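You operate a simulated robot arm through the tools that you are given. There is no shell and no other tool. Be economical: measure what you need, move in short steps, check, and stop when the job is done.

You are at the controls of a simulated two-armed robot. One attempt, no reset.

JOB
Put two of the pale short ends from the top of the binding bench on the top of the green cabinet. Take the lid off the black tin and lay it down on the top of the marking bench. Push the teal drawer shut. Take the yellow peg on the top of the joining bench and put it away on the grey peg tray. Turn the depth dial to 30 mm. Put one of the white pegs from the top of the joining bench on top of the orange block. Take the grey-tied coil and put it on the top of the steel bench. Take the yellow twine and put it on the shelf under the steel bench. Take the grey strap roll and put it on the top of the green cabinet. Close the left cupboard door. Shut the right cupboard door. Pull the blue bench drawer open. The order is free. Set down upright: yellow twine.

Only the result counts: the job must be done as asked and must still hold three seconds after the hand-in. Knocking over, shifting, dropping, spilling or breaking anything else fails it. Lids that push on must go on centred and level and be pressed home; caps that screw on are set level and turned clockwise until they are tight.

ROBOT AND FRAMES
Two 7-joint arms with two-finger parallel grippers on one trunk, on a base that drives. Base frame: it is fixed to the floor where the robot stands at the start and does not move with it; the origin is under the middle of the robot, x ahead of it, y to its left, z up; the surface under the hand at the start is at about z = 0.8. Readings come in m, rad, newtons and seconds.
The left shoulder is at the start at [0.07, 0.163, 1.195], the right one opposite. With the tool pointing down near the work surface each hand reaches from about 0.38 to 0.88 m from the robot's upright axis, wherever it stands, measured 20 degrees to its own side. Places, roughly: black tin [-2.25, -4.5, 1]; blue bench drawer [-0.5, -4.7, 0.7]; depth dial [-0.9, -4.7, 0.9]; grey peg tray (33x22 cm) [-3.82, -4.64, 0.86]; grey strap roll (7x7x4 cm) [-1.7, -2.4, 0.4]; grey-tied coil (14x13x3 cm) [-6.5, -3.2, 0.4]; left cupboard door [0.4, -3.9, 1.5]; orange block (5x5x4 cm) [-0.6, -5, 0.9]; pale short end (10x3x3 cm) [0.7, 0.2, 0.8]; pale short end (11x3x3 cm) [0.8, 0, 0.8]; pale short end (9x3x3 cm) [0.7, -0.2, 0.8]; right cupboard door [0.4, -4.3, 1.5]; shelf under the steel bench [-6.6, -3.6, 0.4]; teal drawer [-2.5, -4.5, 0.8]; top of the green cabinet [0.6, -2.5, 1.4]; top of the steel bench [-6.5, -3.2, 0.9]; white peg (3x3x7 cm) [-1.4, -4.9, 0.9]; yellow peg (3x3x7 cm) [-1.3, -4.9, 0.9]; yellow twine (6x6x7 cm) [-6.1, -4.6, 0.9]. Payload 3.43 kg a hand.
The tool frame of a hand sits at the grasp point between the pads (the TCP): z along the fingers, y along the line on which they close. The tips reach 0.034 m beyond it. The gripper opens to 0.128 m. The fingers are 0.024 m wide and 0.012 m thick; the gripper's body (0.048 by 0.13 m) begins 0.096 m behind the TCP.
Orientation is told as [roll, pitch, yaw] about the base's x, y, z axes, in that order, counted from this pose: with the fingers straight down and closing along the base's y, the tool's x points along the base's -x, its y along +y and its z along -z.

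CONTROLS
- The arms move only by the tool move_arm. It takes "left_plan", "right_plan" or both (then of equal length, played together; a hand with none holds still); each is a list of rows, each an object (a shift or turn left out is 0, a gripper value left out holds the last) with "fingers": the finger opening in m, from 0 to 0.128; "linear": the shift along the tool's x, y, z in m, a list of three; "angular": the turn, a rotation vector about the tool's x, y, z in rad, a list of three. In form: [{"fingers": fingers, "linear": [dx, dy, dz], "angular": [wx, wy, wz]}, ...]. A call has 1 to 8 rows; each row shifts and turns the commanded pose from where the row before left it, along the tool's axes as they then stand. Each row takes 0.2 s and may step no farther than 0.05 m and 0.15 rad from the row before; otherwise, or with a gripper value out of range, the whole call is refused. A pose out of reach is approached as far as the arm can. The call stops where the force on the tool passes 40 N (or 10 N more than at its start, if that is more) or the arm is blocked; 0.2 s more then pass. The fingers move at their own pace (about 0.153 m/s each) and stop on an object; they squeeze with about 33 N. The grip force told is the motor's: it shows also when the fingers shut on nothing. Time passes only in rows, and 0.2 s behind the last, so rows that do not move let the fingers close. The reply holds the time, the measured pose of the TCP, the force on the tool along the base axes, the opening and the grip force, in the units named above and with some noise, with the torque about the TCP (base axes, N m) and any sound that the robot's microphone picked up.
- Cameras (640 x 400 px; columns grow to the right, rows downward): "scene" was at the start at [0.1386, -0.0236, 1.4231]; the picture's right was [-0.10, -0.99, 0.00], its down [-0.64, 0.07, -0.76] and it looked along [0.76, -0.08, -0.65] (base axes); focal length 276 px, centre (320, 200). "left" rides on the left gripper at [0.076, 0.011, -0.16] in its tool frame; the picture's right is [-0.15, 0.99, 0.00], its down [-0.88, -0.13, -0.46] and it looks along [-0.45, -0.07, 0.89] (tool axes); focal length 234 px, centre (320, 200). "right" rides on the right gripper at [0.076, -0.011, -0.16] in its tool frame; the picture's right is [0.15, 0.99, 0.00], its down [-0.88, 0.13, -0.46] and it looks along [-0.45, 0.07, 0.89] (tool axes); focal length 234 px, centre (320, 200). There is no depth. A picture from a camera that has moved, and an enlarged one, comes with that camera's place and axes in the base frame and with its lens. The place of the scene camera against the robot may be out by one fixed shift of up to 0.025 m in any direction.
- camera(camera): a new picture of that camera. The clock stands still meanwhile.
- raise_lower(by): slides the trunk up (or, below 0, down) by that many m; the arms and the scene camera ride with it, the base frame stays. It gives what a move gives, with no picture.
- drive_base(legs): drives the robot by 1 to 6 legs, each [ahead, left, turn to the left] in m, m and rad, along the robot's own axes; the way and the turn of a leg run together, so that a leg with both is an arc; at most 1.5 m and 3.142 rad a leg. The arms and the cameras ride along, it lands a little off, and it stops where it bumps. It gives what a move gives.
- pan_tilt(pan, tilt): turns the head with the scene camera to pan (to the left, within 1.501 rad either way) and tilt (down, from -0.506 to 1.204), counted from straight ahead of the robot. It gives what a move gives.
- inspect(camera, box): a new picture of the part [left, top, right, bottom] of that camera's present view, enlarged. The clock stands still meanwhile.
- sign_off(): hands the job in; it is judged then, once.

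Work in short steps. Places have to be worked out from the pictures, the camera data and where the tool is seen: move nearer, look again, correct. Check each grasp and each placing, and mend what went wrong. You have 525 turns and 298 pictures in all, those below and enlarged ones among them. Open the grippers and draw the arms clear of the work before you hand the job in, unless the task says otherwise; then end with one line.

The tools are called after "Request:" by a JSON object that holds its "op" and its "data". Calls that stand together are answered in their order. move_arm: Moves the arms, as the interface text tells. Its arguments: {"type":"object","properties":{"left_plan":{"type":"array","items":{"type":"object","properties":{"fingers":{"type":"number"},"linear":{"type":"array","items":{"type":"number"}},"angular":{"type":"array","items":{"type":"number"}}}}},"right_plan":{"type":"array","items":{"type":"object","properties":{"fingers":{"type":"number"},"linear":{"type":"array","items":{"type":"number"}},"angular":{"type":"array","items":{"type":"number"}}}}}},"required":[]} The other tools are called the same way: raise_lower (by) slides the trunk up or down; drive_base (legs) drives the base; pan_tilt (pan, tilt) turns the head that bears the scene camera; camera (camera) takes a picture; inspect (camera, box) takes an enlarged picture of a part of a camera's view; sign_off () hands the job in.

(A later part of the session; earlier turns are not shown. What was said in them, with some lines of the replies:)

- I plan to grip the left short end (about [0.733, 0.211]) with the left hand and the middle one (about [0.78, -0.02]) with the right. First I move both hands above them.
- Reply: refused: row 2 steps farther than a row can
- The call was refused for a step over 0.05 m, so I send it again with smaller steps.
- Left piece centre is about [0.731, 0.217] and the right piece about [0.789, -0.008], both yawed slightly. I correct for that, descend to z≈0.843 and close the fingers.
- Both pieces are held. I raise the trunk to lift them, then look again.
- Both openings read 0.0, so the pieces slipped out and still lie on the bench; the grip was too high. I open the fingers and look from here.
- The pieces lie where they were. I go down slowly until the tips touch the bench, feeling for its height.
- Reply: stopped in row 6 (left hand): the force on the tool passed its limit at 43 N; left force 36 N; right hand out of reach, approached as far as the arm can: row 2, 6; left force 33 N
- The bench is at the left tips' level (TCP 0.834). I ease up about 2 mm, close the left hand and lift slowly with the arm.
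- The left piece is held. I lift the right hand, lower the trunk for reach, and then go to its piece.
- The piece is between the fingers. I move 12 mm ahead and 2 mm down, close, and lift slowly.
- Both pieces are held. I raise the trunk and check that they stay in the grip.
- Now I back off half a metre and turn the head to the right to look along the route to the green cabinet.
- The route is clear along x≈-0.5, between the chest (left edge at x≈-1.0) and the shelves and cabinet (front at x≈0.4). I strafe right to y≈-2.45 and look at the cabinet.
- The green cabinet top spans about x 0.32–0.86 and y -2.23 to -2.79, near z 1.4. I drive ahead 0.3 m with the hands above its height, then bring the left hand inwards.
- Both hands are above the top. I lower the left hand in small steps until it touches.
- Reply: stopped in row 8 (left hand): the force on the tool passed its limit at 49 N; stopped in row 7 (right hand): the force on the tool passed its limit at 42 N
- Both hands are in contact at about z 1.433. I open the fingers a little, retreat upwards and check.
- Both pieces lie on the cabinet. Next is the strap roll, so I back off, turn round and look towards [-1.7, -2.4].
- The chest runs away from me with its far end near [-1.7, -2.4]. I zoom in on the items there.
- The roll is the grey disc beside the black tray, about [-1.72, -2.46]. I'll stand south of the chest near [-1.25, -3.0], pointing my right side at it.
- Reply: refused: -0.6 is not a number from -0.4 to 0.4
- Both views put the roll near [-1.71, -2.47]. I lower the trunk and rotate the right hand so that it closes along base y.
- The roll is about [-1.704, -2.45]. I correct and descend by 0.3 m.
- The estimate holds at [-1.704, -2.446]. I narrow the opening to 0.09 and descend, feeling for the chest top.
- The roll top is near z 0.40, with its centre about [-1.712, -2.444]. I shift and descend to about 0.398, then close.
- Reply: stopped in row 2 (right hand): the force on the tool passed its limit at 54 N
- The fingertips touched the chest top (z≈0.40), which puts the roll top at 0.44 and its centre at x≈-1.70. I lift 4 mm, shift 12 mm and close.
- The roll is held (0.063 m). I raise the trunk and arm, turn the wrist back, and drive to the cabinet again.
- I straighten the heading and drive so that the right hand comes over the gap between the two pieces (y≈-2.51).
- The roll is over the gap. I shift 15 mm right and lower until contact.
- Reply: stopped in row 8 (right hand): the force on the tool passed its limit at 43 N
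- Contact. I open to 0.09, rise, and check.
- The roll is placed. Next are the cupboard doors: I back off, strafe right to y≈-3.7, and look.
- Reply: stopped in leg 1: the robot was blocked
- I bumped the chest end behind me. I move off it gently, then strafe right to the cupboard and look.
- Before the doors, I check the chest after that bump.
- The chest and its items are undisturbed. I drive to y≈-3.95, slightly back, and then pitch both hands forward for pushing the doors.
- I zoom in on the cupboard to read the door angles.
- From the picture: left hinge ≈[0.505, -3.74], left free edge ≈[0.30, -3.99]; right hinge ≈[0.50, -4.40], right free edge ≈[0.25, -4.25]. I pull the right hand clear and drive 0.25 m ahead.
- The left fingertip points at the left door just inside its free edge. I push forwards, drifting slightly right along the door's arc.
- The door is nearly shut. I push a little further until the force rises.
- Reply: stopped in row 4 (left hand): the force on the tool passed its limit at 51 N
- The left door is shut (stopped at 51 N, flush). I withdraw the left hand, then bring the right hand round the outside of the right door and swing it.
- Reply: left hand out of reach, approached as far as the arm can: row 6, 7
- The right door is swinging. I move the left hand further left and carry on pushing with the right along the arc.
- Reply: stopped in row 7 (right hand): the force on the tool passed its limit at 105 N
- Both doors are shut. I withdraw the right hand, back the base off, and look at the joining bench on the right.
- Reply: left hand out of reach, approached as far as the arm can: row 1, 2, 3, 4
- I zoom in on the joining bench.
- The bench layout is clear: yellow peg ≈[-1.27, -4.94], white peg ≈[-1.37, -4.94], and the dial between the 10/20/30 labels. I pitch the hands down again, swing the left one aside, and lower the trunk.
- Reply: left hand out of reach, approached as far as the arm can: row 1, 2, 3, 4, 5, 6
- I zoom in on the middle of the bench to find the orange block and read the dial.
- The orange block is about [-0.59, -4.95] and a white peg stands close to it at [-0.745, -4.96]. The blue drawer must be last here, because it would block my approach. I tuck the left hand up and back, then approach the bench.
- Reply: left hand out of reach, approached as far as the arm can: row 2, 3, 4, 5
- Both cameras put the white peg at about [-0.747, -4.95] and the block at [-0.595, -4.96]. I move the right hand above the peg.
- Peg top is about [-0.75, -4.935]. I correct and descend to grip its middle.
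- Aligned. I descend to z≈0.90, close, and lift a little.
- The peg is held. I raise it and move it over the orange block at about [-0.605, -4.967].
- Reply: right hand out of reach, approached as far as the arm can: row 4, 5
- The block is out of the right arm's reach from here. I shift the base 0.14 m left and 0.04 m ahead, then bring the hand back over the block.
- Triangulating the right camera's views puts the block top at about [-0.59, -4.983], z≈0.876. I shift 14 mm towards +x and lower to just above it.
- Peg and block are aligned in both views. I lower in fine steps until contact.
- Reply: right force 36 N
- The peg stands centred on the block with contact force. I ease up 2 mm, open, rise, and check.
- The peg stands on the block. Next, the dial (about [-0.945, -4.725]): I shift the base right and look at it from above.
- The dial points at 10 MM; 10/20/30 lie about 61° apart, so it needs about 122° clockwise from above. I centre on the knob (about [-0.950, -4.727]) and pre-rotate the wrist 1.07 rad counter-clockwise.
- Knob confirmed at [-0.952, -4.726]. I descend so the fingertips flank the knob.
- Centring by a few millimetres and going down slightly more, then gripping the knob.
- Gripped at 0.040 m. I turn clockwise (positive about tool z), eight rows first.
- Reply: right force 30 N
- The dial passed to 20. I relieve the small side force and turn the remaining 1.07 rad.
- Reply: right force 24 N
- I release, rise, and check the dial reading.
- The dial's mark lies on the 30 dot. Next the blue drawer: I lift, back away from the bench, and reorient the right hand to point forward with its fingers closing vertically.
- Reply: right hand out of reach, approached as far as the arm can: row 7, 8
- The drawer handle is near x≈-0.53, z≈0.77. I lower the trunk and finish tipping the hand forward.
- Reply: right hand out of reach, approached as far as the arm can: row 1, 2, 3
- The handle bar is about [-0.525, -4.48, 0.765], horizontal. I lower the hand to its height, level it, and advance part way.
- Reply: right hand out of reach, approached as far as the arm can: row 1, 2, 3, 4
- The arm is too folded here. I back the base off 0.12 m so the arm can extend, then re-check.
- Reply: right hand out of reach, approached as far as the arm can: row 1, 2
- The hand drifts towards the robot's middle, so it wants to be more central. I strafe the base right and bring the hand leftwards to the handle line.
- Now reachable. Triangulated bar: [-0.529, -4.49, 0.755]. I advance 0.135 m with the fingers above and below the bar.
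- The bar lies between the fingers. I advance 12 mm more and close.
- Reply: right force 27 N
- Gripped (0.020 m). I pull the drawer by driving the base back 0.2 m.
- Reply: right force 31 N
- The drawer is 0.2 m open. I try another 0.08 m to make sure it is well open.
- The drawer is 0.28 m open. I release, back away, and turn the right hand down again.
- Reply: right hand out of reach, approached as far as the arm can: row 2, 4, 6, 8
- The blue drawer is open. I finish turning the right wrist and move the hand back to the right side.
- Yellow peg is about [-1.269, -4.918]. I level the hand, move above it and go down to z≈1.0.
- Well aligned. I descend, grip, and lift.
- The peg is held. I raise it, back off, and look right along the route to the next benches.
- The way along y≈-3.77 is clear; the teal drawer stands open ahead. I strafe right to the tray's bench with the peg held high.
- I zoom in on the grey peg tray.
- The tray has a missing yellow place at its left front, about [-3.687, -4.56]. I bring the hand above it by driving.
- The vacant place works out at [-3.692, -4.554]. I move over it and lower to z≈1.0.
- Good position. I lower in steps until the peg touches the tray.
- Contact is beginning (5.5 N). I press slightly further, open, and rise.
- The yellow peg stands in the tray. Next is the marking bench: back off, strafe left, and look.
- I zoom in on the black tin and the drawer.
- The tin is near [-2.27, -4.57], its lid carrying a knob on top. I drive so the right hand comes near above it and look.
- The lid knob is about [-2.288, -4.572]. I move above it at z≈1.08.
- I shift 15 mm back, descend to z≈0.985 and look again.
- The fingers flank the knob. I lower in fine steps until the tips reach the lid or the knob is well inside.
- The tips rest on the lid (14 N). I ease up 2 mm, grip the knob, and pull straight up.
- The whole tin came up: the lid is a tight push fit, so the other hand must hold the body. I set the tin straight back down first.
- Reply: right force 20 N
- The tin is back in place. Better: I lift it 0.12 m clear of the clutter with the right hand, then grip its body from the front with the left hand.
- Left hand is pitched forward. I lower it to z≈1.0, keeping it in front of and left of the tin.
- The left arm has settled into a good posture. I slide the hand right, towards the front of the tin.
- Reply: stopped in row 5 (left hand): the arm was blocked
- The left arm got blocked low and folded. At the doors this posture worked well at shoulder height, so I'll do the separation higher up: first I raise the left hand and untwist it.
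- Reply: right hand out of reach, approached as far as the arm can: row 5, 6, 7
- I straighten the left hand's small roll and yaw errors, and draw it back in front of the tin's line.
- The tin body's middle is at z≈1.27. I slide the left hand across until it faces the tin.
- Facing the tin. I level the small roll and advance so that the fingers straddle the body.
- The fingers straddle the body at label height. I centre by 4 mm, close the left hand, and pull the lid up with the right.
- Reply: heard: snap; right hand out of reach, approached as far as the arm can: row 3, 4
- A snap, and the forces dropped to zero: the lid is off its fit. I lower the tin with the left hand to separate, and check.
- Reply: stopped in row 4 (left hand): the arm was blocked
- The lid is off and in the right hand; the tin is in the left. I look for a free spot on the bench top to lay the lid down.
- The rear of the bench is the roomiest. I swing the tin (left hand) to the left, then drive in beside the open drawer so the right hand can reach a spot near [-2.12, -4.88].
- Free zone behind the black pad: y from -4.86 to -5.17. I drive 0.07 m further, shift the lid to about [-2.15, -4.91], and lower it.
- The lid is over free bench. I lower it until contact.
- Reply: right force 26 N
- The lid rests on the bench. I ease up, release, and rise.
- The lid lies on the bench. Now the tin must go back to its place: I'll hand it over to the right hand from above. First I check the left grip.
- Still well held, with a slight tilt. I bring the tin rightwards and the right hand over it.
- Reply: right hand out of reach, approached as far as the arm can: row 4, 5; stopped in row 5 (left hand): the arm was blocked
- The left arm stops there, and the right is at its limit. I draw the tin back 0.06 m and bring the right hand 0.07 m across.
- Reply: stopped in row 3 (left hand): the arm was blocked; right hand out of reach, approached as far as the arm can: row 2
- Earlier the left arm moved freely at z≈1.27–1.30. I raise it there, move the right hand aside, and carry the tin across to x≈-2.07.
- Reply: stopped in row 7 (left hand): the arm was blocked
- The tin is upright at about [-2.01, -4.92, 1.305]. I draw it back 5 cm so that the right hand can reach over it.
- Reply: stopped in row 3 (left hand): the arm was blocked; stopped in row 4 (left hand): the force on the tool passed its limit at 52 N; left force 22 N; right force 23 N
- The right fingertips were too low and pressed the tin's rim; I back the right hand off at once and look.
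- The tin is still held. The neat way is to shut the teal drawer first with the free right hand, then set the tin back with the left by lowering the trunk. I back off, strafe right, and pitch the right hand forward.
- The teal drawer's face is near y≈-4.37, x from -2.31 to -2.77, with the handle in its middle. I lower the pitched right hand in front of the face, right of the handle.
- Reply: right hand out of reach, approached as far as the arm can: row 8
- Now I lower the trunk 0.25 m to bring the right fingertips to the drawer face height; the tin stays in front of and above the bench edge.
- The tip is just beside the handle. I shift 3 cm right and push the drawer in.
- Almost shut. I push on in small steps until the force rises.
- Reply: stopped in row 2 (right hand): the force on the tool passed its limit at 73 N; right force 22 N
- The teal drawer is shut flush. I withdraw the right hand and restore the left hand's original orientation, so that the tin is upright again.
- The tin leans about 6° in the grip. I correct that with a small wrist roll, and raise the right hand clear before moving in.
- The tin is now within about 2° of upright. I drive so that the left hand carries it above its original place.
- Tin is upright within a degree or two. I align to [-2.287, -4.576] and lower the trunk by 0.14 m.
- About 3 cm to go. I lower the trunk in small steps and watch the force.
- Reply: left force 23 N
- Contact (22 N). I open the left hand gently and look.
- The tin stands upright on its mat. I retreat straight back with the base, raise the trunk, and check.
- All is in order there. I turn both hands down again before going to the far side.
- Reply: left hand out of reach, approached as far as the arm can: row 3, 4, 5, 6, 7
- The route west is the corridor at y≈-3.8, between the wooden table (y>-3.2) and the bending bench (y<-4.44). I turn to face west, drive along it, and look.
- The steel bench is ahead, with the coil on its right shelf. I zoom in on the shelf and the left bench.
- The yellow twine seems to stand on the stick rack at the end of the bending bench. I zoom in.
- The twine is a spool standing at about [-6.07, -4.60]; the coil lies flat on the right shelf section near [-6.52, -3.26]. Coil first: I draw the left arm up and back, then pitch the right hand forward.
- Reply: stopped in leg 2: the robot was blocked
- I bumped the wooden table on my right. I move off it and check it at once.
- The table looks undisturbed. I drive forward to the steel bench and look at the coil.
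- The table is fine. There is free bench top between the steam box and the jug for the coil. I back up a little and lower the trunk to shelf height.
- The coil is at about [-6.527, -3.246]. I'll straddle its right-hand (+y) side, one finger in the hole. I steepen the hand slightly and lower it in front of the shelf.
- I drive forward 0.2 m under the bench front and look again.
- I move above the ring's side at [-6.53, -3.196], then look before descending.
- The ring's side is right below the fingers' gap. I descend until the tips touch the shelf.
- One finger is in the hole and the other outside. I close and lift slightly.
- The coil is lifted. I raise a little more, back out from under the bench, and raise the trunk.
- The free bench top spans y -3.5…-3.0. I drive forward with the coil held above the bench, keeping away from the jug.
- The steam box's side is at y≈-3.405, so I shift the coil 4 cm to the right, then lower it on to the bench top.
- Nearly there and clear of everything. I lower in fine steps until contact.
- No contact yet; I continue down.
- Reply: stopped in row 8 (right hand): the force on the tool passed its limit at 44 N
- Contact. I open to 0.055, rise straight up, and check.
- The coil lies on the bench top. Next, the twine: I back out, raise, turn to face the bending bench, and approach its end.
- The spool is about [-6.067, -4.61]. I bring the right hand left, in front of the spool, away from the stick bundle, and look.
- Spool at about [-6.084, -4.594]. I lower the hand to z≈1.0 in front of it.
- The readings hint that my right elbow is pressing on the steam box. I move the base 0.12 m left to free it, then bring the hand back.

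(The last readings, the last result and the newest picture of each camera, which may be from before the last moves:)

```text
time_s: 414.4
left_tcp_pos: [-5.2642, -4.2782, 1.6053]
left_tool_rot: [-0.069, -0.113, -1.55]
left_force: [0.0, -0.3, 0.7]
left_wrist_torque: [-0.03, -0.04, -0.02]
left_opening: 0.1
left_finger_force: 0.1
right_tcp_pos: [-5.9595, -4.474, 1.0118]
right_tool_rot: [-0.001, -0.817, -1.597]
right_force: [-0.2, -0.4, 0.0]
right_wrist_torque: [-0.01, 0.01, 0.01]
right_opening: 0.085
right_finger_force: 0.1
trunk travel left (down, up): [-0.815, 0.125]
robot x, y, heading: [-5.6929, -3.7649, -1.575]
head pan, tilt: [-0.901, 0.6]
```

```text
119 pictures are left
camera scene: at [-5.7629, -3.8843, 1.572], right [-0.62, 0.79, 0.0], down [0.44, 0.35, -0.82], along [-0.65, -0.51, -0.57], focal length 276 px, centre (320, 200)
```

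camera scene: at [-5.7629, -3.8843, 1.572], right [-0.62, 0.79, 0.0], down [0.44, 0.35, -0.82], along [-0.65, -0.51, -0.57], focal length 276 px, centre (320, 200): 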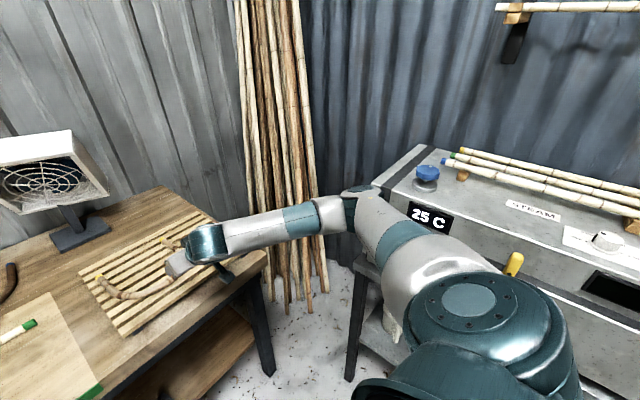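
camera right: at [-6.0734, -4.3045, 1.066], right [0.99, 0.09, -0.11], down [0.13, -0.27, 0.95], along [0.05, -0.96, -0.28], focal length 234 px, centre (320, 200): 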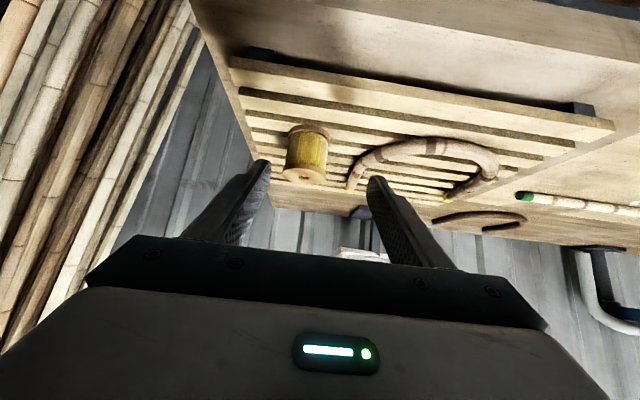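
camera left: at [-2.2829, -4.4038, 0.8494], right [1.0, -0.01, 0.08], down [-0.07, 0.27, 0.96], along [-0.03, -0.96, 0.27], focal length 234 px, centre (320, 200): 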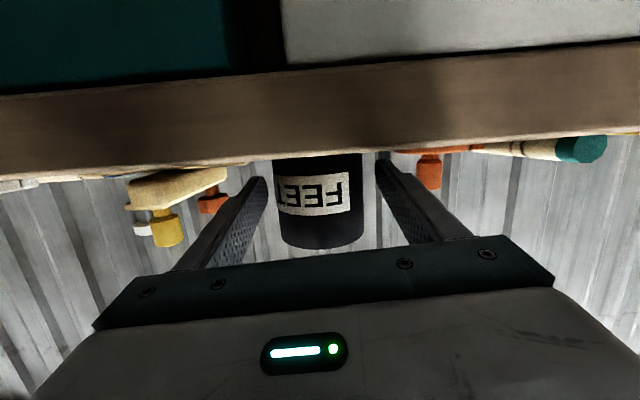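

The elbow was indeed by the steam box corner (nothing moved). I'll approach diagonally instead: raise, centre the right hand, and reposition the base to about [-5.56, -3.97] facing the spool.

Request:
{"op": "raise_lower", "data": {"by": 0.12}}

Request:
{"op": "move_arm", "data": {"right_plan": [{"linear": [0, 0.048, 0]}, {"linear": [0, 0.048, 0]}, {"linear": [0, 0.048, 0]}, {"linear": [0, 0.048, 0]}, {"linear": [0, 0.048, 0]}]}}

Request:
{"op": "drive_base", "data": {"legs": [[0, 0.135, 0], [0.2, 0, 0], [0, 0, -0.69]]}}

Request:
{"op": "pan_tilt", "data": {"pan": 0, "tilt": 0.65}}

Request:
{"op": "camera", "data": {"camera": "scene"}}

Request:
{"op": "camera", "data": {"camera": "right"}}

```text
time_s: 415.9
left_tcp_pos: [-5.2629, -4.2791, 1.7247]
left_tool_rot: [-0.069, -0.112, -1.547]
left_force: [-0.5, -1.2, -1.0]
left_wrist_torque: [0.03, -0.02, 0.02]
left_opening: 0.1
left_finger_force: 0.1
right_tcp_pos: [-5.9581, -4.4739, 1.1302]
right_tool_rot: [-0.004, -0.819, -1.595]
right_force: [-0.1, -0.2, -0.2]
right_wrist_torque: [-0.01, 0.0, 0.0]
right_opening: 0.0848
right_finger_force: 0.0
trunk travel left (down, up): [-0.935, 0.005]
robot x, y, heading: [-5.6922, -3.7636, -1.576]
head pan, tilt: [-0.901, 0.6]
```

```text
time_s: 417.1
left_tcp_pos: [-5.2595, -4.2805, 1.7235]
left_tool_rot: [-0.071, -0.111, -1.549]
left_force: [0.8, -0.1, 0.0]
left_wrist_torque: [0.03, 0.03, 0.0]
left_opening: 0.1001
left_finger_force: 0.0
right_tcp_pos: [-5.7165, -4.4783, 1.1313]
right_tool_rot: [-0.008, -0.816, -1.596]
right_force: [0.7, 1.2, -0.3]
right_wrist_torque: [-0.01, 0.02, 0.02]
right_opening: 0.0847
right_finger_force: 0.0
trunk travel left (down, up): [-0.935, 0.005]
robot x, y, heading: [-5.6928, -3.768, -1.575]
head pan, tilt: [-0.901, 0.6]
```

```text
time_s: 421.4
left_tcp_pos: [-5.5451, -4.6377, 1.7246]
left_tool_rot: [-0.071, -0.113, -2.221]
left_force: [-0.2, 0.3, -0.2]
left_wrist_torque: [-0.01, 0.0, -0.03]
left_opening: 0.1002
left_finger_force: 0.1
right_tcp_pos: [-6.0257, -4.5099, 1.1302]
right_tool_rot: [-0.004, -0.818, -2.269]
right_force: [0.6, 0.3, 0.7]
right_wrist_torque: [0.02, 0.0, 0.0]
right_opening: 0.0851
right_finger_force: 0.1
trunk travel left (down, up): [-0.935, 0.005]
robot x, y, heading: [-5.5633, -3.9655, -2.247]
head pan, tilt: [-0.901, 0.6]
```

```text
time_s: 422.6
left_tcp_pos: [-5.5455, -4.6366, 1.7242]
left_tool_rot: [-0.068, -0.112, -2.221]
left_force: [-0.3, 0.3, 0.3]
left_wrist_torque: [0.01, 0.01, 0.02]
left_opening: 0.0999
left_finger_force: 0.1
right_tcp_pos: [-6.0248, -4.5101, 1.1324]
right_tool_rot: [-0.003, -0.817, -2.268]
right_force: [0.7, -0.1, -0.2]
right_wrist_torque: [-0.02, -0.01, 0.01]
right_opening: 0.085
right_finger_force: 0.0
trunk travel left (down, up): [-0.935, 0.005]
robot x, y, heading: [-5.5657, -3.9664, -2.246]
head pan, tilt: [0.0, 0.649]
```

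```text
118 pictures are left
camera scene: at [-5.6452, -4.0878, 1.6877], right [-0.78, 0.63, 0.0], down [0.38, 0.47, -0.8], along [-0.5, -0.62, -0.6], focal length 276 px, centre (320, 200)
```

scene: 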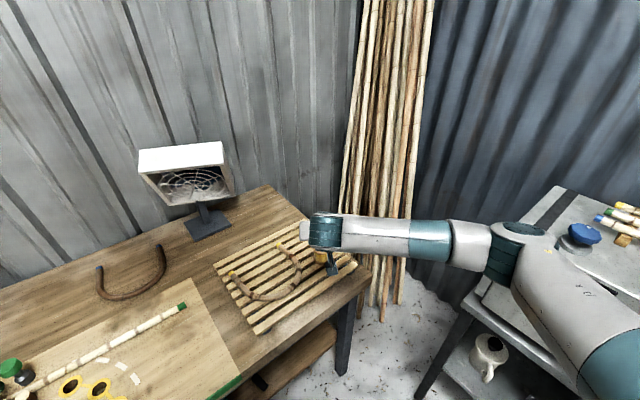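

```text
117 pictures are left
camera right: at [-5.9247, -4.3744, 1.1863], right [0.82, -0.56, -0.11], down [-0.07, -0.29, 0.95], along [-0.57, -0.77, -0.28], focal length 234 px, centre (320, 200)
```

right: 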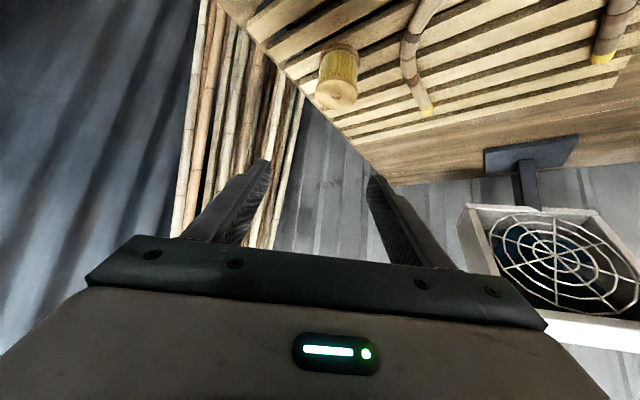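

Spool is 9.6 cm ahead and 1 cm left of the fingers' axis. I lower by the trunk, so the arm shape (and elbow clearance) stays the same.

Request:
{"op": "move_arm", "data": {"right_plan": [{"linear": [0, 0.01, 0]}]}}

Request:
{"op": "raise_lower", "data": {"by": -0.185}}

Request:
{"op": "camera", "data": {"camera": "right"}}

Request:
{"op": "camera", "data": {"camera": "scene"}}

```text
time_s: 423.0
left_tcp_pos: [-5.5449, -4.6384, 1.7249]
left_tool_rot: [-0.068, -0.114, -2.221]
left_force: [0.2, -0.4, 0.2]
left_wrist_torque: [0.01, 0.01, 0.01]
left_opening: 0.1001
left_finger_force: 0.0
right_tcp_pos: [-6.0169, -4.5162, 1.1302]
right_tool_rot: [-0.003, -0.818, -2.269]
right_force: [0.3, 0.1, 0.8]
right_wrist_torque: [-0.02, 0.01, 0.0]
right_opening: 0.0851
right_finger_force: 0.1
trunk travel left (down, up): [-0.935, 0.005]
robot x, y, heading: [-5.5627, -3.9657, -2.25]
head pan, tilt: [0.0, 0.649]
```

```text
time_s: 425.1
left_tcp_pos: [-5.5459, -4.637, 1.541]
left_tool_rot: [-0.067, -0.114, -2.219]
left_force: [-0.2, -0.2, 0.6]
left_wrist_torque: [-0.01, -0.01, 0.0]
left_opening: 0.1
left_finger_force: 0.0
right_tcp_pos: [-6.0182, -4.5159, 0.9474]
right_tool_rot: [0.0, -0.816, -2.27]
right_force: [0.7, -0.1, 0.6]
right_wrist_torque: [0.0, 0.03, -0.01]
right_opening: 0.0849
right_finger_force: 0.0
trunk travel left (down, up): [-0.75, 0.19]
robot x, y, heading: [-5.5634, -3.9685, -2.248]
head pan, tilt: [0.0, 0.649]
```

```text
116 pictures are left
camera right: at [-5.9169, -4.3805, 1.0017], right [0.82, -0.56, -0.11], down [-0.07, -0.29, 0.95], along [-0.57, -0.77, -0.28], focal length 234 px, centre (320, 200)
```

right: 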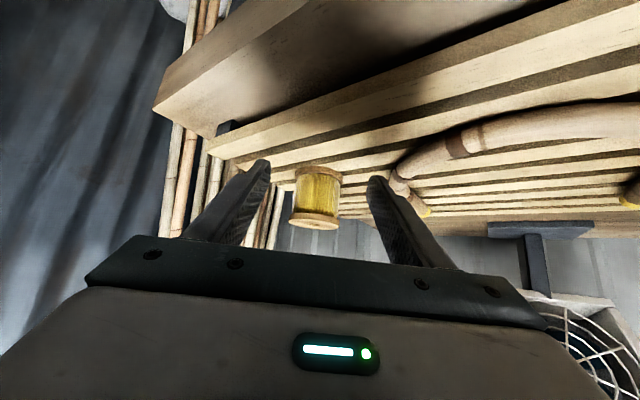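

```text
115 pictures are left
camera scene: at [-5.6453, -4.0874, 1.5028], right [-0.78, 0.63, 0.0], down [0.38, 0.47, -0.8], along [-0.5, -0.62, -0.6], focal length 276 px, centre (320, 200)
```

scene: 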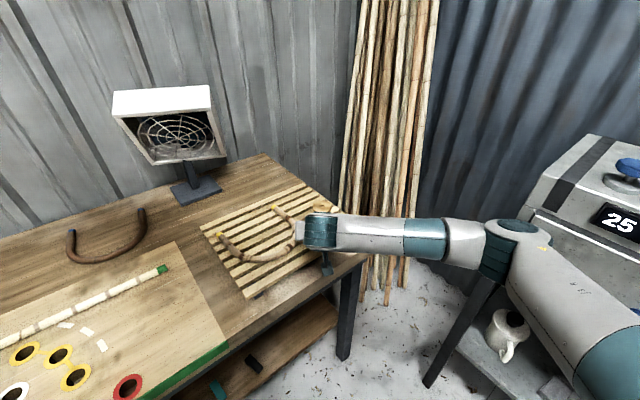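

Triangulated spool centre: [-6.080, -4.5945, 0.923], straight ahead by 10 cm. I advance 8.8 cm with the fingers straddling it.

Request:
{"op": "move_arm", "data": {"right_plan": [{"linear": [-0.018, 0.001, 0.0232]}, {"linear": [-0.018, 0.001, 0.0232]}, {"linear": [-0.018, 0.001, 0.0232]}, {}]}}

Request:
{"op": "camera", "data": {"camera": "right"}}

```text
time_s: 426.1
left_tcp_pos: [-5.5462, -4.638, 1.54]
left_tool_rot: [-0.069, -0.114, -2.22]
left_force: [0.1, -0.3, 0.8]
left_wrist_torque: [0.01, -0.02, -0.04]
left_opening: 0.1
left_finger_force: 0.1
right_tcp_pos: [-6.0706, -4.5852, 0.9389]
right_tool_rot: [-0.004, -0.816, -2.269]
right_force: [-0.6, -1.1, -0.9]
right_wrist_torque: [0.0, 0.0, -0.01]
right_opening: 0.0851
right_finger_force: 0.1
trunk travel left (down, up): [-0.75, 0.19]
robot x, y, heading: [-5.5633, -3.9687, -2.249]
head pan, tilt: [0.0, 0.649]
```

```text
114 pictures are left
camera right: at [-5.9705, -4.4488, 0.9945], right [0.82, -0.56, -0.11], down [-0.07, -0.29, 0.95], along [-0.57, -0.77, -0.28], focal length 234 px, centre (320, 200)
```

right: 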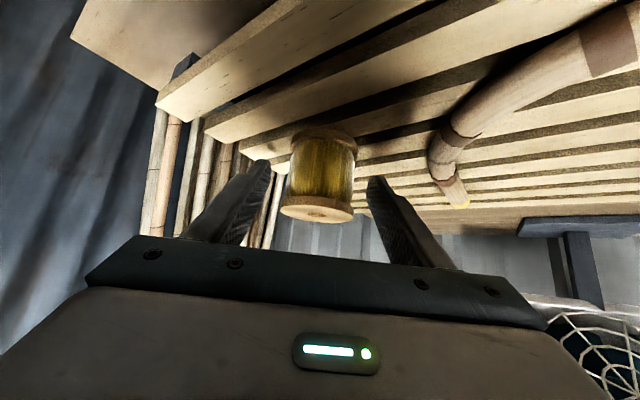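

The spool is between the pads. I close and lift slightly.

Request:
{"op": "move_arm", "data": {"right_plan": [{"fingers": 0.03}, {"fingers": 0.03}, {"fingers": 0.03}, {"linear": [-0.0146, 0, -0.0137]}, {"linear": [-0.0219, 0, -0.0205]}, {}]}}

Request:
{"op": "camera", "data": {"camera": "right"}}

```text
time_s: 427.4
left_tcp_pos: [-5.5468, -4.6379, 1.5402]
left_tool_rot: [-0.068, -0.112, -2.22]
left_force: [0.6, 1.0, 0.5]
left_wrist_torque: [0.0, 0.02, 0.01]
left_opening: 0.0999
left_finger_force: 0.2
right_tcp_pos: [-6.0716, -4.5849, 0.9896]
right_tool_rot: [-0.004, -0.818, -2.267]
right_force: [0.0, -0.4, -1.2]
right_wrist_torque: [-0.02, 0.0, -0.01]
right_opening: 0.0584
right_finger_force: 32.6
trunk travel left (down, up): [-0.75, 0.19]
robot x, y, heading: [-5.5625, -3.9648, -2.251]
head pan, tilt: [0.0, 0.649]
```

```text
113 pictures are left
camera right: at [-5.9714, -4.4495, 1.0441], right [0.82, -0.56, -0.11], down [-0.07, -0.29, 0.95], along [-0.57, -0.77, -0.28], focal length 234 px, centre (320, 200)
```

right: 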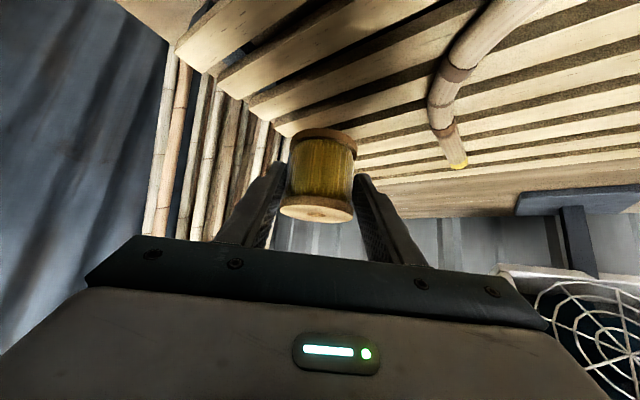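

The twine is held upright (0.058 m). I raise, back away along my heading, and turn to face the steel bench again.

Request:
{"op": "raise_lower", "data": {"by": 0.1}}

Request:
{"op": "drive_base", "data": {"legs": [[-0.33, 0, 0], [0, 0, -0.89]]}}

Request:
{"op": "move_arm", "data": {"right_plan": [{"linear": [-0.013, -0.036, -0.0258]}, {"linear": [-0.013, -0.036, -0.0258]}, {"linear": [-0.013, -0.036, -0.0258]}, {"linear": [-0.013, -0.036, -0.0258]}, {"linear": [-0.013, -0.036, -0.0258]}, {"linear": [-0.013, -0.036, -0.0258]}, {"linear": [-0.013, -0.036, -0.0258]}, {"linear": [-0.013, -0.036, -0.0258]}]}}

Request:
{"op": "camera", "data": {"camera": "right"}}

```text
time_s: 428.8
left_tcp_pos: [-5.5464, -4.6386, 1.6395]
left_tool_rot: [-0.068, -0.114, -2.223]
left_force: [0.0, -0.3, -0.1]
left_wrist_torque: [-0.03, -0.03, 0.0]
left_opening: 0.1002
left_finger_force: 0.0
right_tcp_pos: [-6.0715, -4.5848, 1.0887]
right_tool_rot: [-0.003, -0.817, -2.27]
right_force: [0.6, 0.0, -0.6]
right_wrist_torque: [0.03, 0.01, -0.02]
right_opening: 0.0585
right_finger_force: 32.7
trunk travel left (down, up): [-0.85, 0.09]
robot x, y, heading: [-5.5592, -3.9664, -2.248]
head pan, tilt: [0.0, 0.649]
```

```text
time_s: 433.3
left_tcp_pos: [-5.8719, -4.1372, 1.6403]
left_tool_rot: [-0.071, -0.114, -3.126]
left_force: [-1.0, 0.2, 0.8]
left_wrist_torque: [-0.01, -0.02, 0.01]
left_opening: 0.1003
left_finger_force: 0.0
right_tcp_pos: [-6.1552, -3.6919, 1.0897]
right_tool_rot: [-0.005, -0.817, 3.11]
right_force: [0.1, 1.0, 0.0]
right_wrist_torque: [0.05, -0.06, 0.0]
right_opening: 0.0586
right_finger_force: 32.7
trunk travel left (down, up): [-0.85, 0.09]
robot x, y, heading: [-5.3492, -3.706, 3.129]
head pan, tilt: [0.0, 0.649]
```

```text
time_s: 435.1
left_tcp_pos: [-5.869, -4.1351, 1.6421]
left_tool_rot: [-0.067, -0.115, -3.127]
left_force: [0.0, 0.3, 0.3]
left_wrist_torque: [-0.02, 0.05, 0.0]
left_opening: 0.0998
left_finger_force: 0.0
right_tcp_pos: [-6.0631, -3.406, 1.3055]
right_tool_rot: [0.0, -0.819, 3.109]
right_force: [-0.8, -0.5, 0.0]
right_wrist_torque: [0.01, -0.02, 0.01]
right_opening: 0.0584
right_finger_force: 33.3
trunk travel left (down, up): [-0.85, 0.09]
robot x, y, heading: [-5.3551, -3.7073, 3.126]
head pan, tilt: [0.0, 0.649]
```

```text
112 pictures are left
camera right: at [-5.8935, -3.4008, 1.3613], right [0.07, -0.99, -0.11], down [-0.27, -0.12, 0.95], along [-0.96, -0.03, -0.28], focal length 234 px, centre (320, 200)
```

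right: 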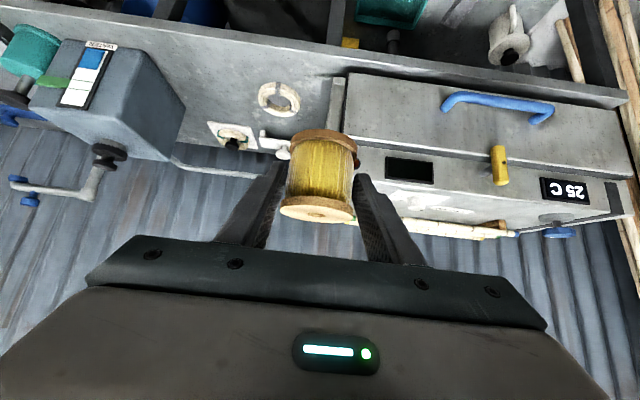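

The coil is safely on the bench top. I lower the trunk to shelf height with the twine in front of the bench, and align to the right shelf section (y≈-3.2).

Request:
{"op": "move_arm", "data": {"right_plan": [{"linear": [0, -0.025, 0]}, {"linear": [0, -0.025, 0]}]}}

Request:
{"op": "drive_base", "data": {"legs": [[0, -0.155, 0.012]]}}

Request:
{"op": "raise_lower", "data": {"by": -0.4}}

Request:
{"op": "raise_lower", "data": {"by": -0.375}}

Request:
{"op": "camera", "data": {"camera": "right"}}

```text
time_s: 435.7
left_tcp_pos: [-5.871, -4.1336, 1.6407]
left_tool_rot: [-0.067, -0.114, -3.125]
left_force: [-0.1, 0.4, 0.1]
left_wrist_torque: [-0.06, 0.02, 0.0]
left_opening: 0.0999
left_finger_force: 0.1
right_tcp_pos: [-6.0627, -3.3553, 1.307]
right_tool_rot: [0.0, -0.818, 3.106]
right_force: [0.2, -0.2, -1.0]
right_wrist_torque: [0.0, -0.02, 0.02]
right_opening: 0.0584
right_finger_force: 33.0
trunk travel left (down, up): [-0.85, 0.09]
robot x, y, heading: [-5.3569, -3.7078, 3.13]
head pan, tilt: [0.0, 0.649]
```

```text
time_s: 437.1
left_tcp_pos: [-5.8634, -3.9909, 1.639]
left_tool_rot: [-0.071, -0.113, -3.11]
left_force: [0.3, 0.5, 0.5]
left_wrist_torque: [0.01, 0.06, -0.02]
left_opening: 0.1
left_finger_force: 0.1
right_tcp_pos: [-6.0681, -3.2146, 1.3076]
right_tool_rot: [-0.005, -0.819, 3.125]
right_force: [0.1, 0.2, -0.2]
right_wrist_torque: [0.02, 0.0, 0.01]
right_opening: 0.0586
right_finger_force: 33.9
trunk travel left (down, up): [-0.85, 0.09]
robot x, y, heading: [-5.3546, -3.5507, -3.139]
head pan, tilt: [0.0, 0.649]
```

```text
time_s: 440.9
left_tcp_pos: [-5.8641, -3.9876, 1.2407]
left_tool_rot: [-0.07, -0.114, -3.111]
left_force: [0.3, 0.1, -0.8]
left_wrist_torque: [-0.02, -0.01, -0.03]
left_opening: 0.1
left_finger_force: 0.0
right_tcp_pos: [-6.069, -3.2098, 0.9065]
right_tool_rot: [-0.001, -0.817, 3.123]
right_force: [0.1, 0.1, -0.9]
right_wrist_torque: [0.01, -0.01, -0.01]
right_opening: 0.0581
right_finger_force: 32.9
trunk travel left (down, up): [-0.45, 0.49]
robot x, y, heading: [-5.3488, -3.5539, -3.14]
head pan, tilt: [0.0, 0.649]
```

```text
time_s: 444.6
left_tcp_pos: [-5.8637, -3.9885, 0.866]
left_tool_rot: [-0.07, -0.113, -3.11]
left_force: [0.1, -0.1, 1.2]
left_wrist_torque: [0.02, 0.03, 0.03]
left_opening: 0.1
left_finger_force: 0.0
right_tcp_pos: [-6.0677, -3.2107, 0.533]
right_tool_rot: [-0.002, -0.818, 3.127]
right_force: [-0.3, 0.2, -1.2]
right_wrist_torque: [0.02, -0.04, -0.03]
right_opening: 0.0583
right_finger_force: 32.8
trunk travel left (down, up): [-0.075, 0.865]
robot x, y, heading: [-5.3512, -3.553, -3.142]
head pan, tilt: [0.0, 0.649]
```

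```text
111 pictures are left
camera right: at [-5.8991, -3.2036, 0.5871], right [0.08, -0.99, -0.11], down [-0.27, -0.13, 0.95], along [-0.96, -0.05, -0.28], focal length 234 px, centre (320, 200)
```

right: 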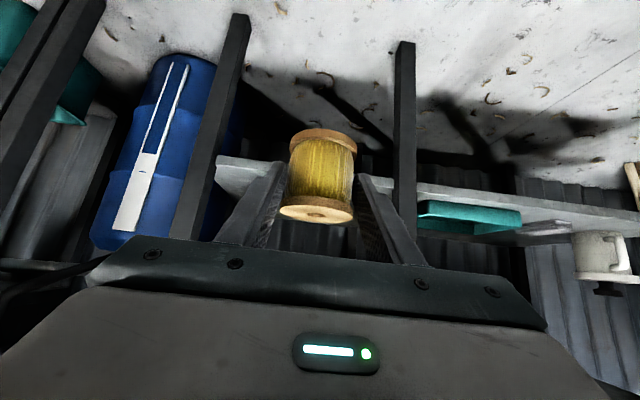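

Well aligned between the legs. I drive forward 0.36 m under the bench top and look.

Request:
{"op": "drive_base", "data": {"legs": [[0.36, 0, 0]]}}

Request:
{"op": "camera", "data": {"camera": "right"}}

Request:
{"op": "pan_tilt", "data": {"pan": -0.4, "tilt": 0.3}}

Request:
{"op": "camera", "data": {"camera": "scene"}}

```text
time_s: 446.9
left_tcp_pos: [-6.2192, -3.9899, 0.8652]
left_tool_rot: [-0.069, -0.114, -3.106]
left_force: [0.7, -0.2, 0.2]
left_wrist_torque: [-0.01, -0.02, 0.01]
left_opening: 0.1001
left_finger_force: 0.0
right_tcp_pos: [-6.4254, -3.2141, 0.531]
right_tool_rot: [-0.002, -0.817, 3.128]
right_force: [-0.2, -0.3, -0.4]
right_wrist_torque: [-0.01, -0.02, -0.03]
right_opening: 0.0584
right_finger_force: 33.1
trunk travel left (down, up): [-0.075, 0.865]
robot x, y, heading: [-5.7083, -3.5566, -3.139]
head pan, tilt: [0.0, 0.649]
```

```text
110 pictures are left
camera right: at [-6.2573, -3.2064, 0.5869], right [0.08, -0.99, -0.11], down [-0.27, -0.13, 0.95], along [-0.96, -0.05, -0.28], focal length 234 px, centre (320, 200)
```

right: 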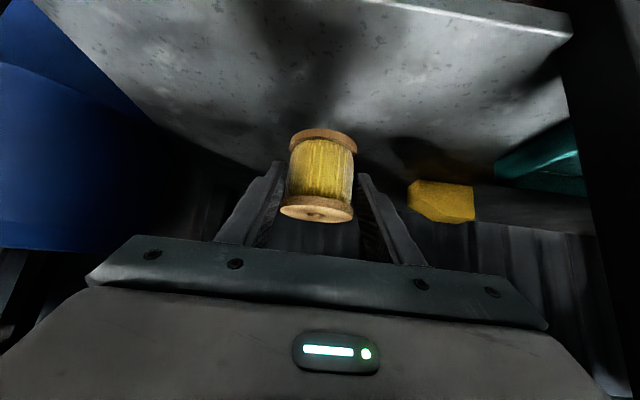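

```text
time_s: 447.7
left_tcp_pos: [-6.219, -3.9915, 0.8653]
left_tool_rot: [-0.067, -0.113, -3.108]
left_force: [-0.4, 0.1, 0.2]
left_wrist_torque: [-0.02, 0.0, -0.01]
left_opening: 0.1003
left_finger_force: 0.0
right_tcp_pos: [-6.4261, -3.215, 0.5315]
right_tool_rot: [-0.002, -0.817, 3.128]
right_force: [0.7, 0.1, -0.8]
right_wrist_torque: [0.01, -0.01, 0.01]
right_opening: 0.0585
right_finger_force: 33.1
trunk travel left (down, up): [-0.075, 0.865]
robot x, y, heading: [-5.7141, -3.5504, -3.139]
head pan, tilt: [-0.4, 0.3]
```

```text
109 pictures are left
camera scene: at [-5.8426, -3.5315, 0.8594], right [0.38, 0.92, 0.0], down [0.27, -0.11, -0.95], along [-0.88, 0.37, -0.3], focal length 276 px, centre (320, 200)
```

scene: 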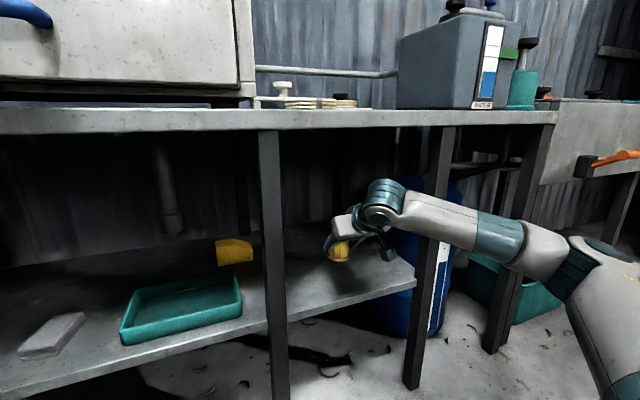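

Clear all round. I extend 4.5 cm further in, then lower in steps until contact.

Request:
{"op": "move_arm", "data": {"right_plan": [{"linear": [-0.031, 0, 0.033]}, {"linear": [0.0219, 0, 0.0205]}, {"linear": [0.0182, 0, 0.0171]}, {"linear": [0.0036, 0, 0.0034]}, {"linear": [0.0029, 0, 0.0027]}, {"linear": [0.0029, 0, 0.0027]}, {"linear": [0.0029, 0, 0.0027]}, {"linear": [0.0029, 0, 0.0027]}]}}

Request:
{"op": "camera", "data": {"camera": "right"}}

Request:
{"op": "inspect", "data": {"camera": "scene", "box": [270, 160, 450, 300]}}

```text
time_s: 449.5
left_tcp_pos: [-6.2194, -3.991, 0.8651]
left_tool_rot: [-0.068, -0.115, -3.108]
left_force: [0.7, -0.5, -0.2]
left_wrist_torque: [-0.01, 0.01, 0.01]
left_opening: 0.1
left_finger_force: 0.0
right_tcp_pos: [-6.4715, -3.2134, 0.4557]
right_tool_rot: [0.0, -0.817, 3.127]
right_force: [0.6, -0.3, -1.0]
right_wrist_torque: [-0.01, -0.05, 0.01]
right_opening: 0.0582
right_finger_force: 33.6
trunk travel left (down, up): [-0.075, 0.865]
robot x, y, heading: [-5.7127, -3.5523, -3.138]
head pan, tilt: [-0.4, 0.3]
```

```text
108 pictures are left
camera right: at [-6.3024, -3.2056, 0.5111], right [0.08, -0.99, -0.11], down [-0.27, -0.13, 0.95], along [-0.96, -0.05, -0.28], focal length 234 px, centre (320, 200)
```

right: 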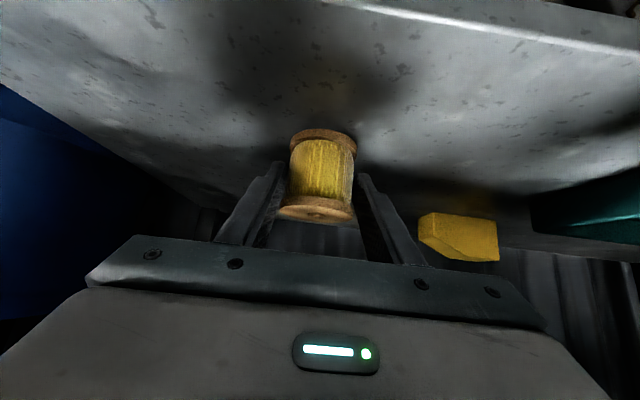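

```text
2.86 times, centred on (360, 230) of scene
camera zoom: at [-5.8426, -3.5314, 0.8595], right [0.39, 0.92, 0.0], down [0.27, -0.11, -0.96], along [-0.88, 0.37, -0.3], focal length 789 px, centre (206, 114)
```

zoom: 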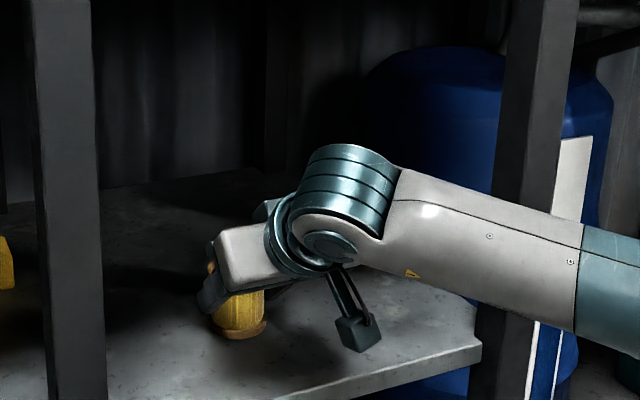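

Still no contact; I continue down in fine steps.

Request:
{"op": "move_arm", "data": {"right_plan": [{"linear": [0.0029, 0, 0.0027]}, {"linear": [0.0029, 0, 0.0027]}, {"linear": [0.0022, 0, 0.002]}, {"linear": [0.0022, 0, 0.002]}, {"linear": [0.0022, 0, 0.002]}, {"linear": [0.0022, 0, 0.002]}, {"linear": [0.0022, 0, 0.002]}]}}

```text
time_s: 451.1
left_tcp_pos: [-6.2177, -3.9919, 0.8654]
left_tool_rot: [-0.069, -0.113, -3.106]
left_force: [0.1, 0.4, 0.0]
left_wrist_torque: [0.01, -0.01, 0.0]
left_opening: 0.1
left_finger_force: 0.1
right_tcp_pos: [-6.4705, -3.2147, 0.4391]
right_tool_rot: [-0.002, -0.827, 3.127]
right_force: [-8.7, 3.9, 27.0]
right_wrist_torque: [0.54, 0.9, -0.13]
right_opening: 0.0582
right_finger_force: 32.6
trunk travel left (down, up): [-0.075, 0.865]
robot x, y, heading: [-5.7128, -3.5542, -3.133]
head pan, tilt: [-0.4, 0.3]
```

Contact (27 N). I ease up 1.5 mm, open, and look before retreating.

Request:
{"op": "move_arm", "data": {"right_plan": [{"linear": [-0.001, 0, -0.001]}, {"fingers": 0.07}, {"fingers": 0.085}, {}]}}

Request:
{"op": "camera", "data": {"camera": "right"}}

```text
time_s: 452.1
left_tcp_pos: [-6.22, -3.9898, 0.8664]
left_tool_rot: [-0.07, -0.114, -3.106]
left_force: [-0.3, 0.2, 0.4]
left_wrist_torque: [0.02, 0.0, 0.05]
left_opening: 0.0996
left_finger_force: 0.0
right_tcp_pos: [-6.4698, -3.2145, 0.4351]
right_tool_rot: [-0.001, -0.815, 3.127]
right_force: [0.1, 0.4, -0.6]
right_wrist_torque: [-0.04, -0.01, -0.06]
right_opening: 0.0851
right_finger_force: 0.0
trunk travel left (down, up): [-0.075, 0.865]
robot x, y, heading: [-5.7107, -3.5557, -3.134]
head pan, tilt: [-0.4, 0.3]
```

```text
106 pictures are left
camera right: at [-6.3022, -3.2067, 0.4892], right [0.09, -0.99, -0.11], down [-0.27, -0.13, 0.95], along [-0.96, -0.05, -0.28], focal length 234 px, centre (320, 200)
```

right: 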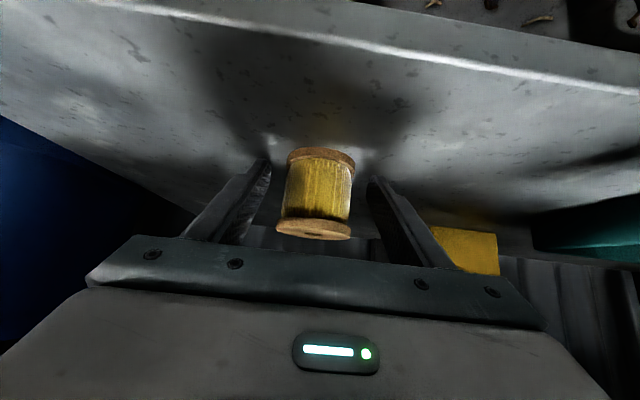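

The twine stands upright on the shelf. I retreat straight back with the base and check.

Request:
{"op": "drive_base", "data": {"legs": [[-0.3, 0, 0]]}}

Request:
{"op": "camera", "data": {"camera": "right"}}

Request:
{"op": "pan_tilt", "data": {"pan": -0.3, "tilt": 0.3}}

Request:
{"op": "camera", "data": {"camera": "scene"}}

```text
time_s: 454.2
left_tcp_pos: [-5.9151, -3.9889, 0.8643]
left_tool_rot: [-0.07, -0.115, -3.112]
left_force: [-0.6, -0.4, 0.6]
left_wrist_torque: [0.02, 0.0, -0.01]
left_opening: 0.1002
left_finger_force: 0.0
right_tcp_pos: [-6.1647, -3.2115, 0.4364]
right_tool_rot: [-0.002, -0.819, 3.125]
right_force: [0.1, 0.3, -0.3]
right_wrist_torque: [-0.02, 0.01, 0.02]
right_opening: 0.0848
right_finger_force: 0.0
trunk travel left (down, up): [-0.075, 0.865]
robot x, y, heading: [-5.407, -3.5521, -3.142]
head pan, tilt: [-0.4, 0.3]
```

```text
105 pictures are left
camera right: at [-5.9956, -3.2038, 0.4902], right [0.08, -0.99, -0.11], down [-0.27, -0.13, 0.95], along [-0.96, -0.05, -0.28], focal length 234 px, centre (320, 200)
```

right: 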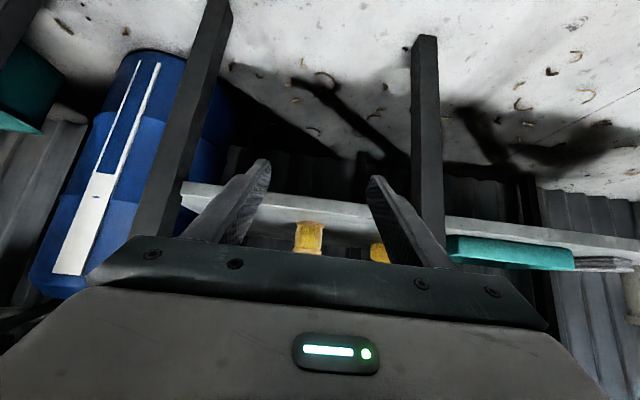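

```text
time_s: 454.9
left_tcp_pos: [-5.9152, -3.9887, 0.864]
left_tool_rot: [-0.067, -0.113, -3.11]
left_force: [-0.2, 1.5, -0.4]
left_wrist_torque: [0.01, -0.03, -0.03]
left_opening: 0.1
left_finger_force: 0.0
right_tcp_pos: [-6.1656, -3.2121, 0.4353]
right_tool_rot: [-0.002, -0.816, 3.123]
right_force: [0.5, -0.1, -0.6]
right_wrist_torque: [0.01, 0.04, 0.0]
right_opening: 0.0849
right_finger_force: 0.0
trunk travel left (down, up): [-0.075, 0.865]
robot x, y, heading: [-5.4048, -3.5527, -3.14]
head pan, tilt: [-0.3, 0.3]
```

```text
104 pictures are left
camera scene: at [-5.5399, -3.5389, 0.8595], right [0.29, 0.96, 0.0], down [0.28, -0.09, -0.96], along [-0.91, 0.28, -0.3], focal length 276 px, centre (320, 200)
```

scene: 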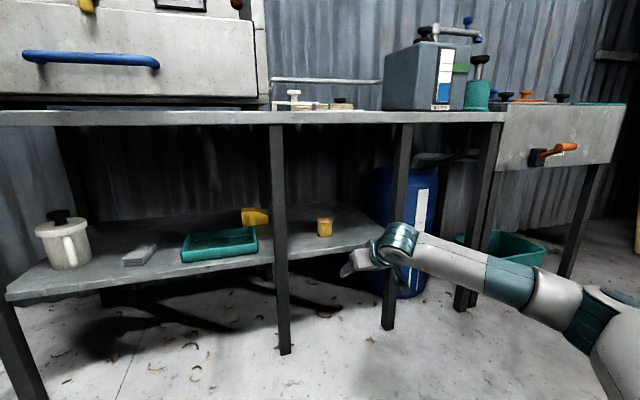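

The twine stands on the shelf. I raise the trunk clear of the work and take one check look at the wooden table I had touched.

Request:
{"op": "drive_base", "data": {"legs": [[0, 0.15, 0]]}}

Request:
{"op": "raise_lower", "data": {"by": 0.4}}

Request:
{"op": "raise_lower", "data": {"by": 0.35}}

Request:
{"op": "pan_tilt", "data": {"pan": -1.5, "tilt": 0.6}}

Request:
{"op": "camera", "data": {"camera": "scene"}}

```text
time_s: 456.2
left_tcp_pos: [-5.9169, -4.1354, 0.8651]
left_tool_rot: [-0.069, -0.114, -3.116]
left_force: [-0.4, -0.4, 0.8]
left_wrist_torque: [-0.01, 0.01, -0.02]
left_opening: 0.1
left_finger_force: 0.1
right_tcp_pos: [-6.1633, -3.3596, 0.4347]
right_tool_rot: [-0.001, -0.816, 3.12]
right_force: [-0.3, 1.2, -0.2]
right_wrist_torque: [-0.01, -0.04, -0.01]
right_opening: 0.085
right_finger_force: 0.0
trunk travel left (down, up): [-0.075, 0.865]
robot x, y, heading: [-5.404, -3.7021, 3.137]
head pan, tilt: [-0.3, 0.3]
```

```text
time_s: 460.1
left_tcp_pos: [-5.9164, -4.1365, 1.2651]
left_tool_rot: [-0.069, -0.113, -3.115]
left_force: [-0.1, -0.3, 0.6]
left_wrist_torque: [-0.04, 0.01, -0.01]
left_opening: 0.0998
left_finger_force: 0.1
right_tcp_pos: [-6.1634, -3.3581, 0.8349]
right_tool_rot: [-0.001, -0.818, 3.123]
right_force: [0.7, 1.3, 0.1]
right_wrist_torque: [-0.01, 0.02, 0.02]
right_opening: 0.0851
right_finger_force: 0.1
trunk travel left (down, up): [-0.475, 0.465]
robot x, y, heading: [-5.4028, -3.704, 3.141]
head pan, tilt: [-0.3, 0.3]
```

```text
time_s: 463.5
left_tcp_pos: [-5.9165, -4.1369, 1.6138]
left_tool_rot: [-0.068, -0.113, -3.114]
left_force: [0.6, -0.1, 0.8]
left_wrist_torque: [0.01, -0.02, -0.01]
left_opening: 0.0999
left_finger_force: 0.1
right_tcp_pos: [-6.1631, -3.3575, 1.1857]
right_tool_rot: [-0.002, -0.817, 3.121]
right_force: [0.4, 0.0, -1.1]
right_wrist_torque: [0.02, -0.01, -0.01]
right_opening: 0.0849
right_finger_force: 0.0
trunk travel left (down, up): [-0.825, 0.115]
robot x, y, heading: [-5.4056, -3.7042, 3.14]
head pan, tilt: [-0.3, 0.3]
```

```text
time_s: 464.9
left_tcp_pos: [-5.917, -4.1363, 1.6153]
left_tool_rot: [-0.071, -0.114, -3.115]
left_force: [0.0, -0.1, -0.1]
left_wrist_torque: [0.01, 0.0, 0.02]
left_opening: 0.0997
left_finger_force: 0.0
right_tcp_pos: [-6.1637, -3.3584, 1.1857]
right_tool_rot: [-0.002, -0.818, 3.12]
right_force: [0.1, 1.0, -0.3]
right_wrist_torque: [0.0, 0.0, 0.02]
right_opening: 0.0851
right_finger_force: 0.1
trunk travel left (down, up): [-0.825, 0.115]
robot x, y, heading: [-5.4053, -3.7007, 3.143]
head pan, tilt: [-1.499, 0.6]
```

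```text
103 pictures are left
camera scene: at [-5.4571, -3.6279, 1.582], right [1.0, 0.07, 0.0], down [0.04, -0.56, -0.83], along [-0.06, 0.82, -0.56], focal length 276 px, centre (320, 200)
```

scene: 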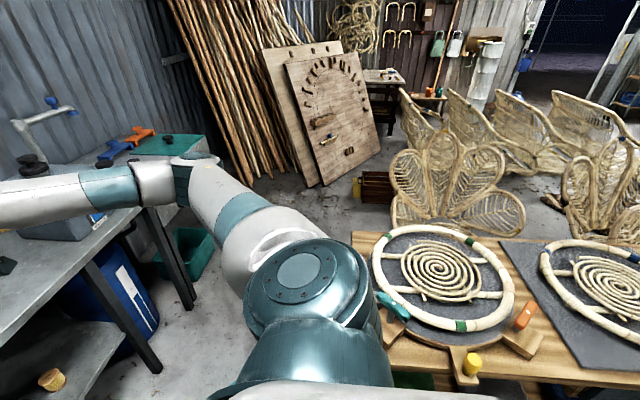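

The table is as it was. All twelve parts are done, the grippers are open and the arms are clear, so I hand in.

Request:
{"op": "sign_off", "data": {}}

```text
The job is handed in.
```

I finished all twelve parts of the job and handed it in, with the grippers open and the arms clear of the work.
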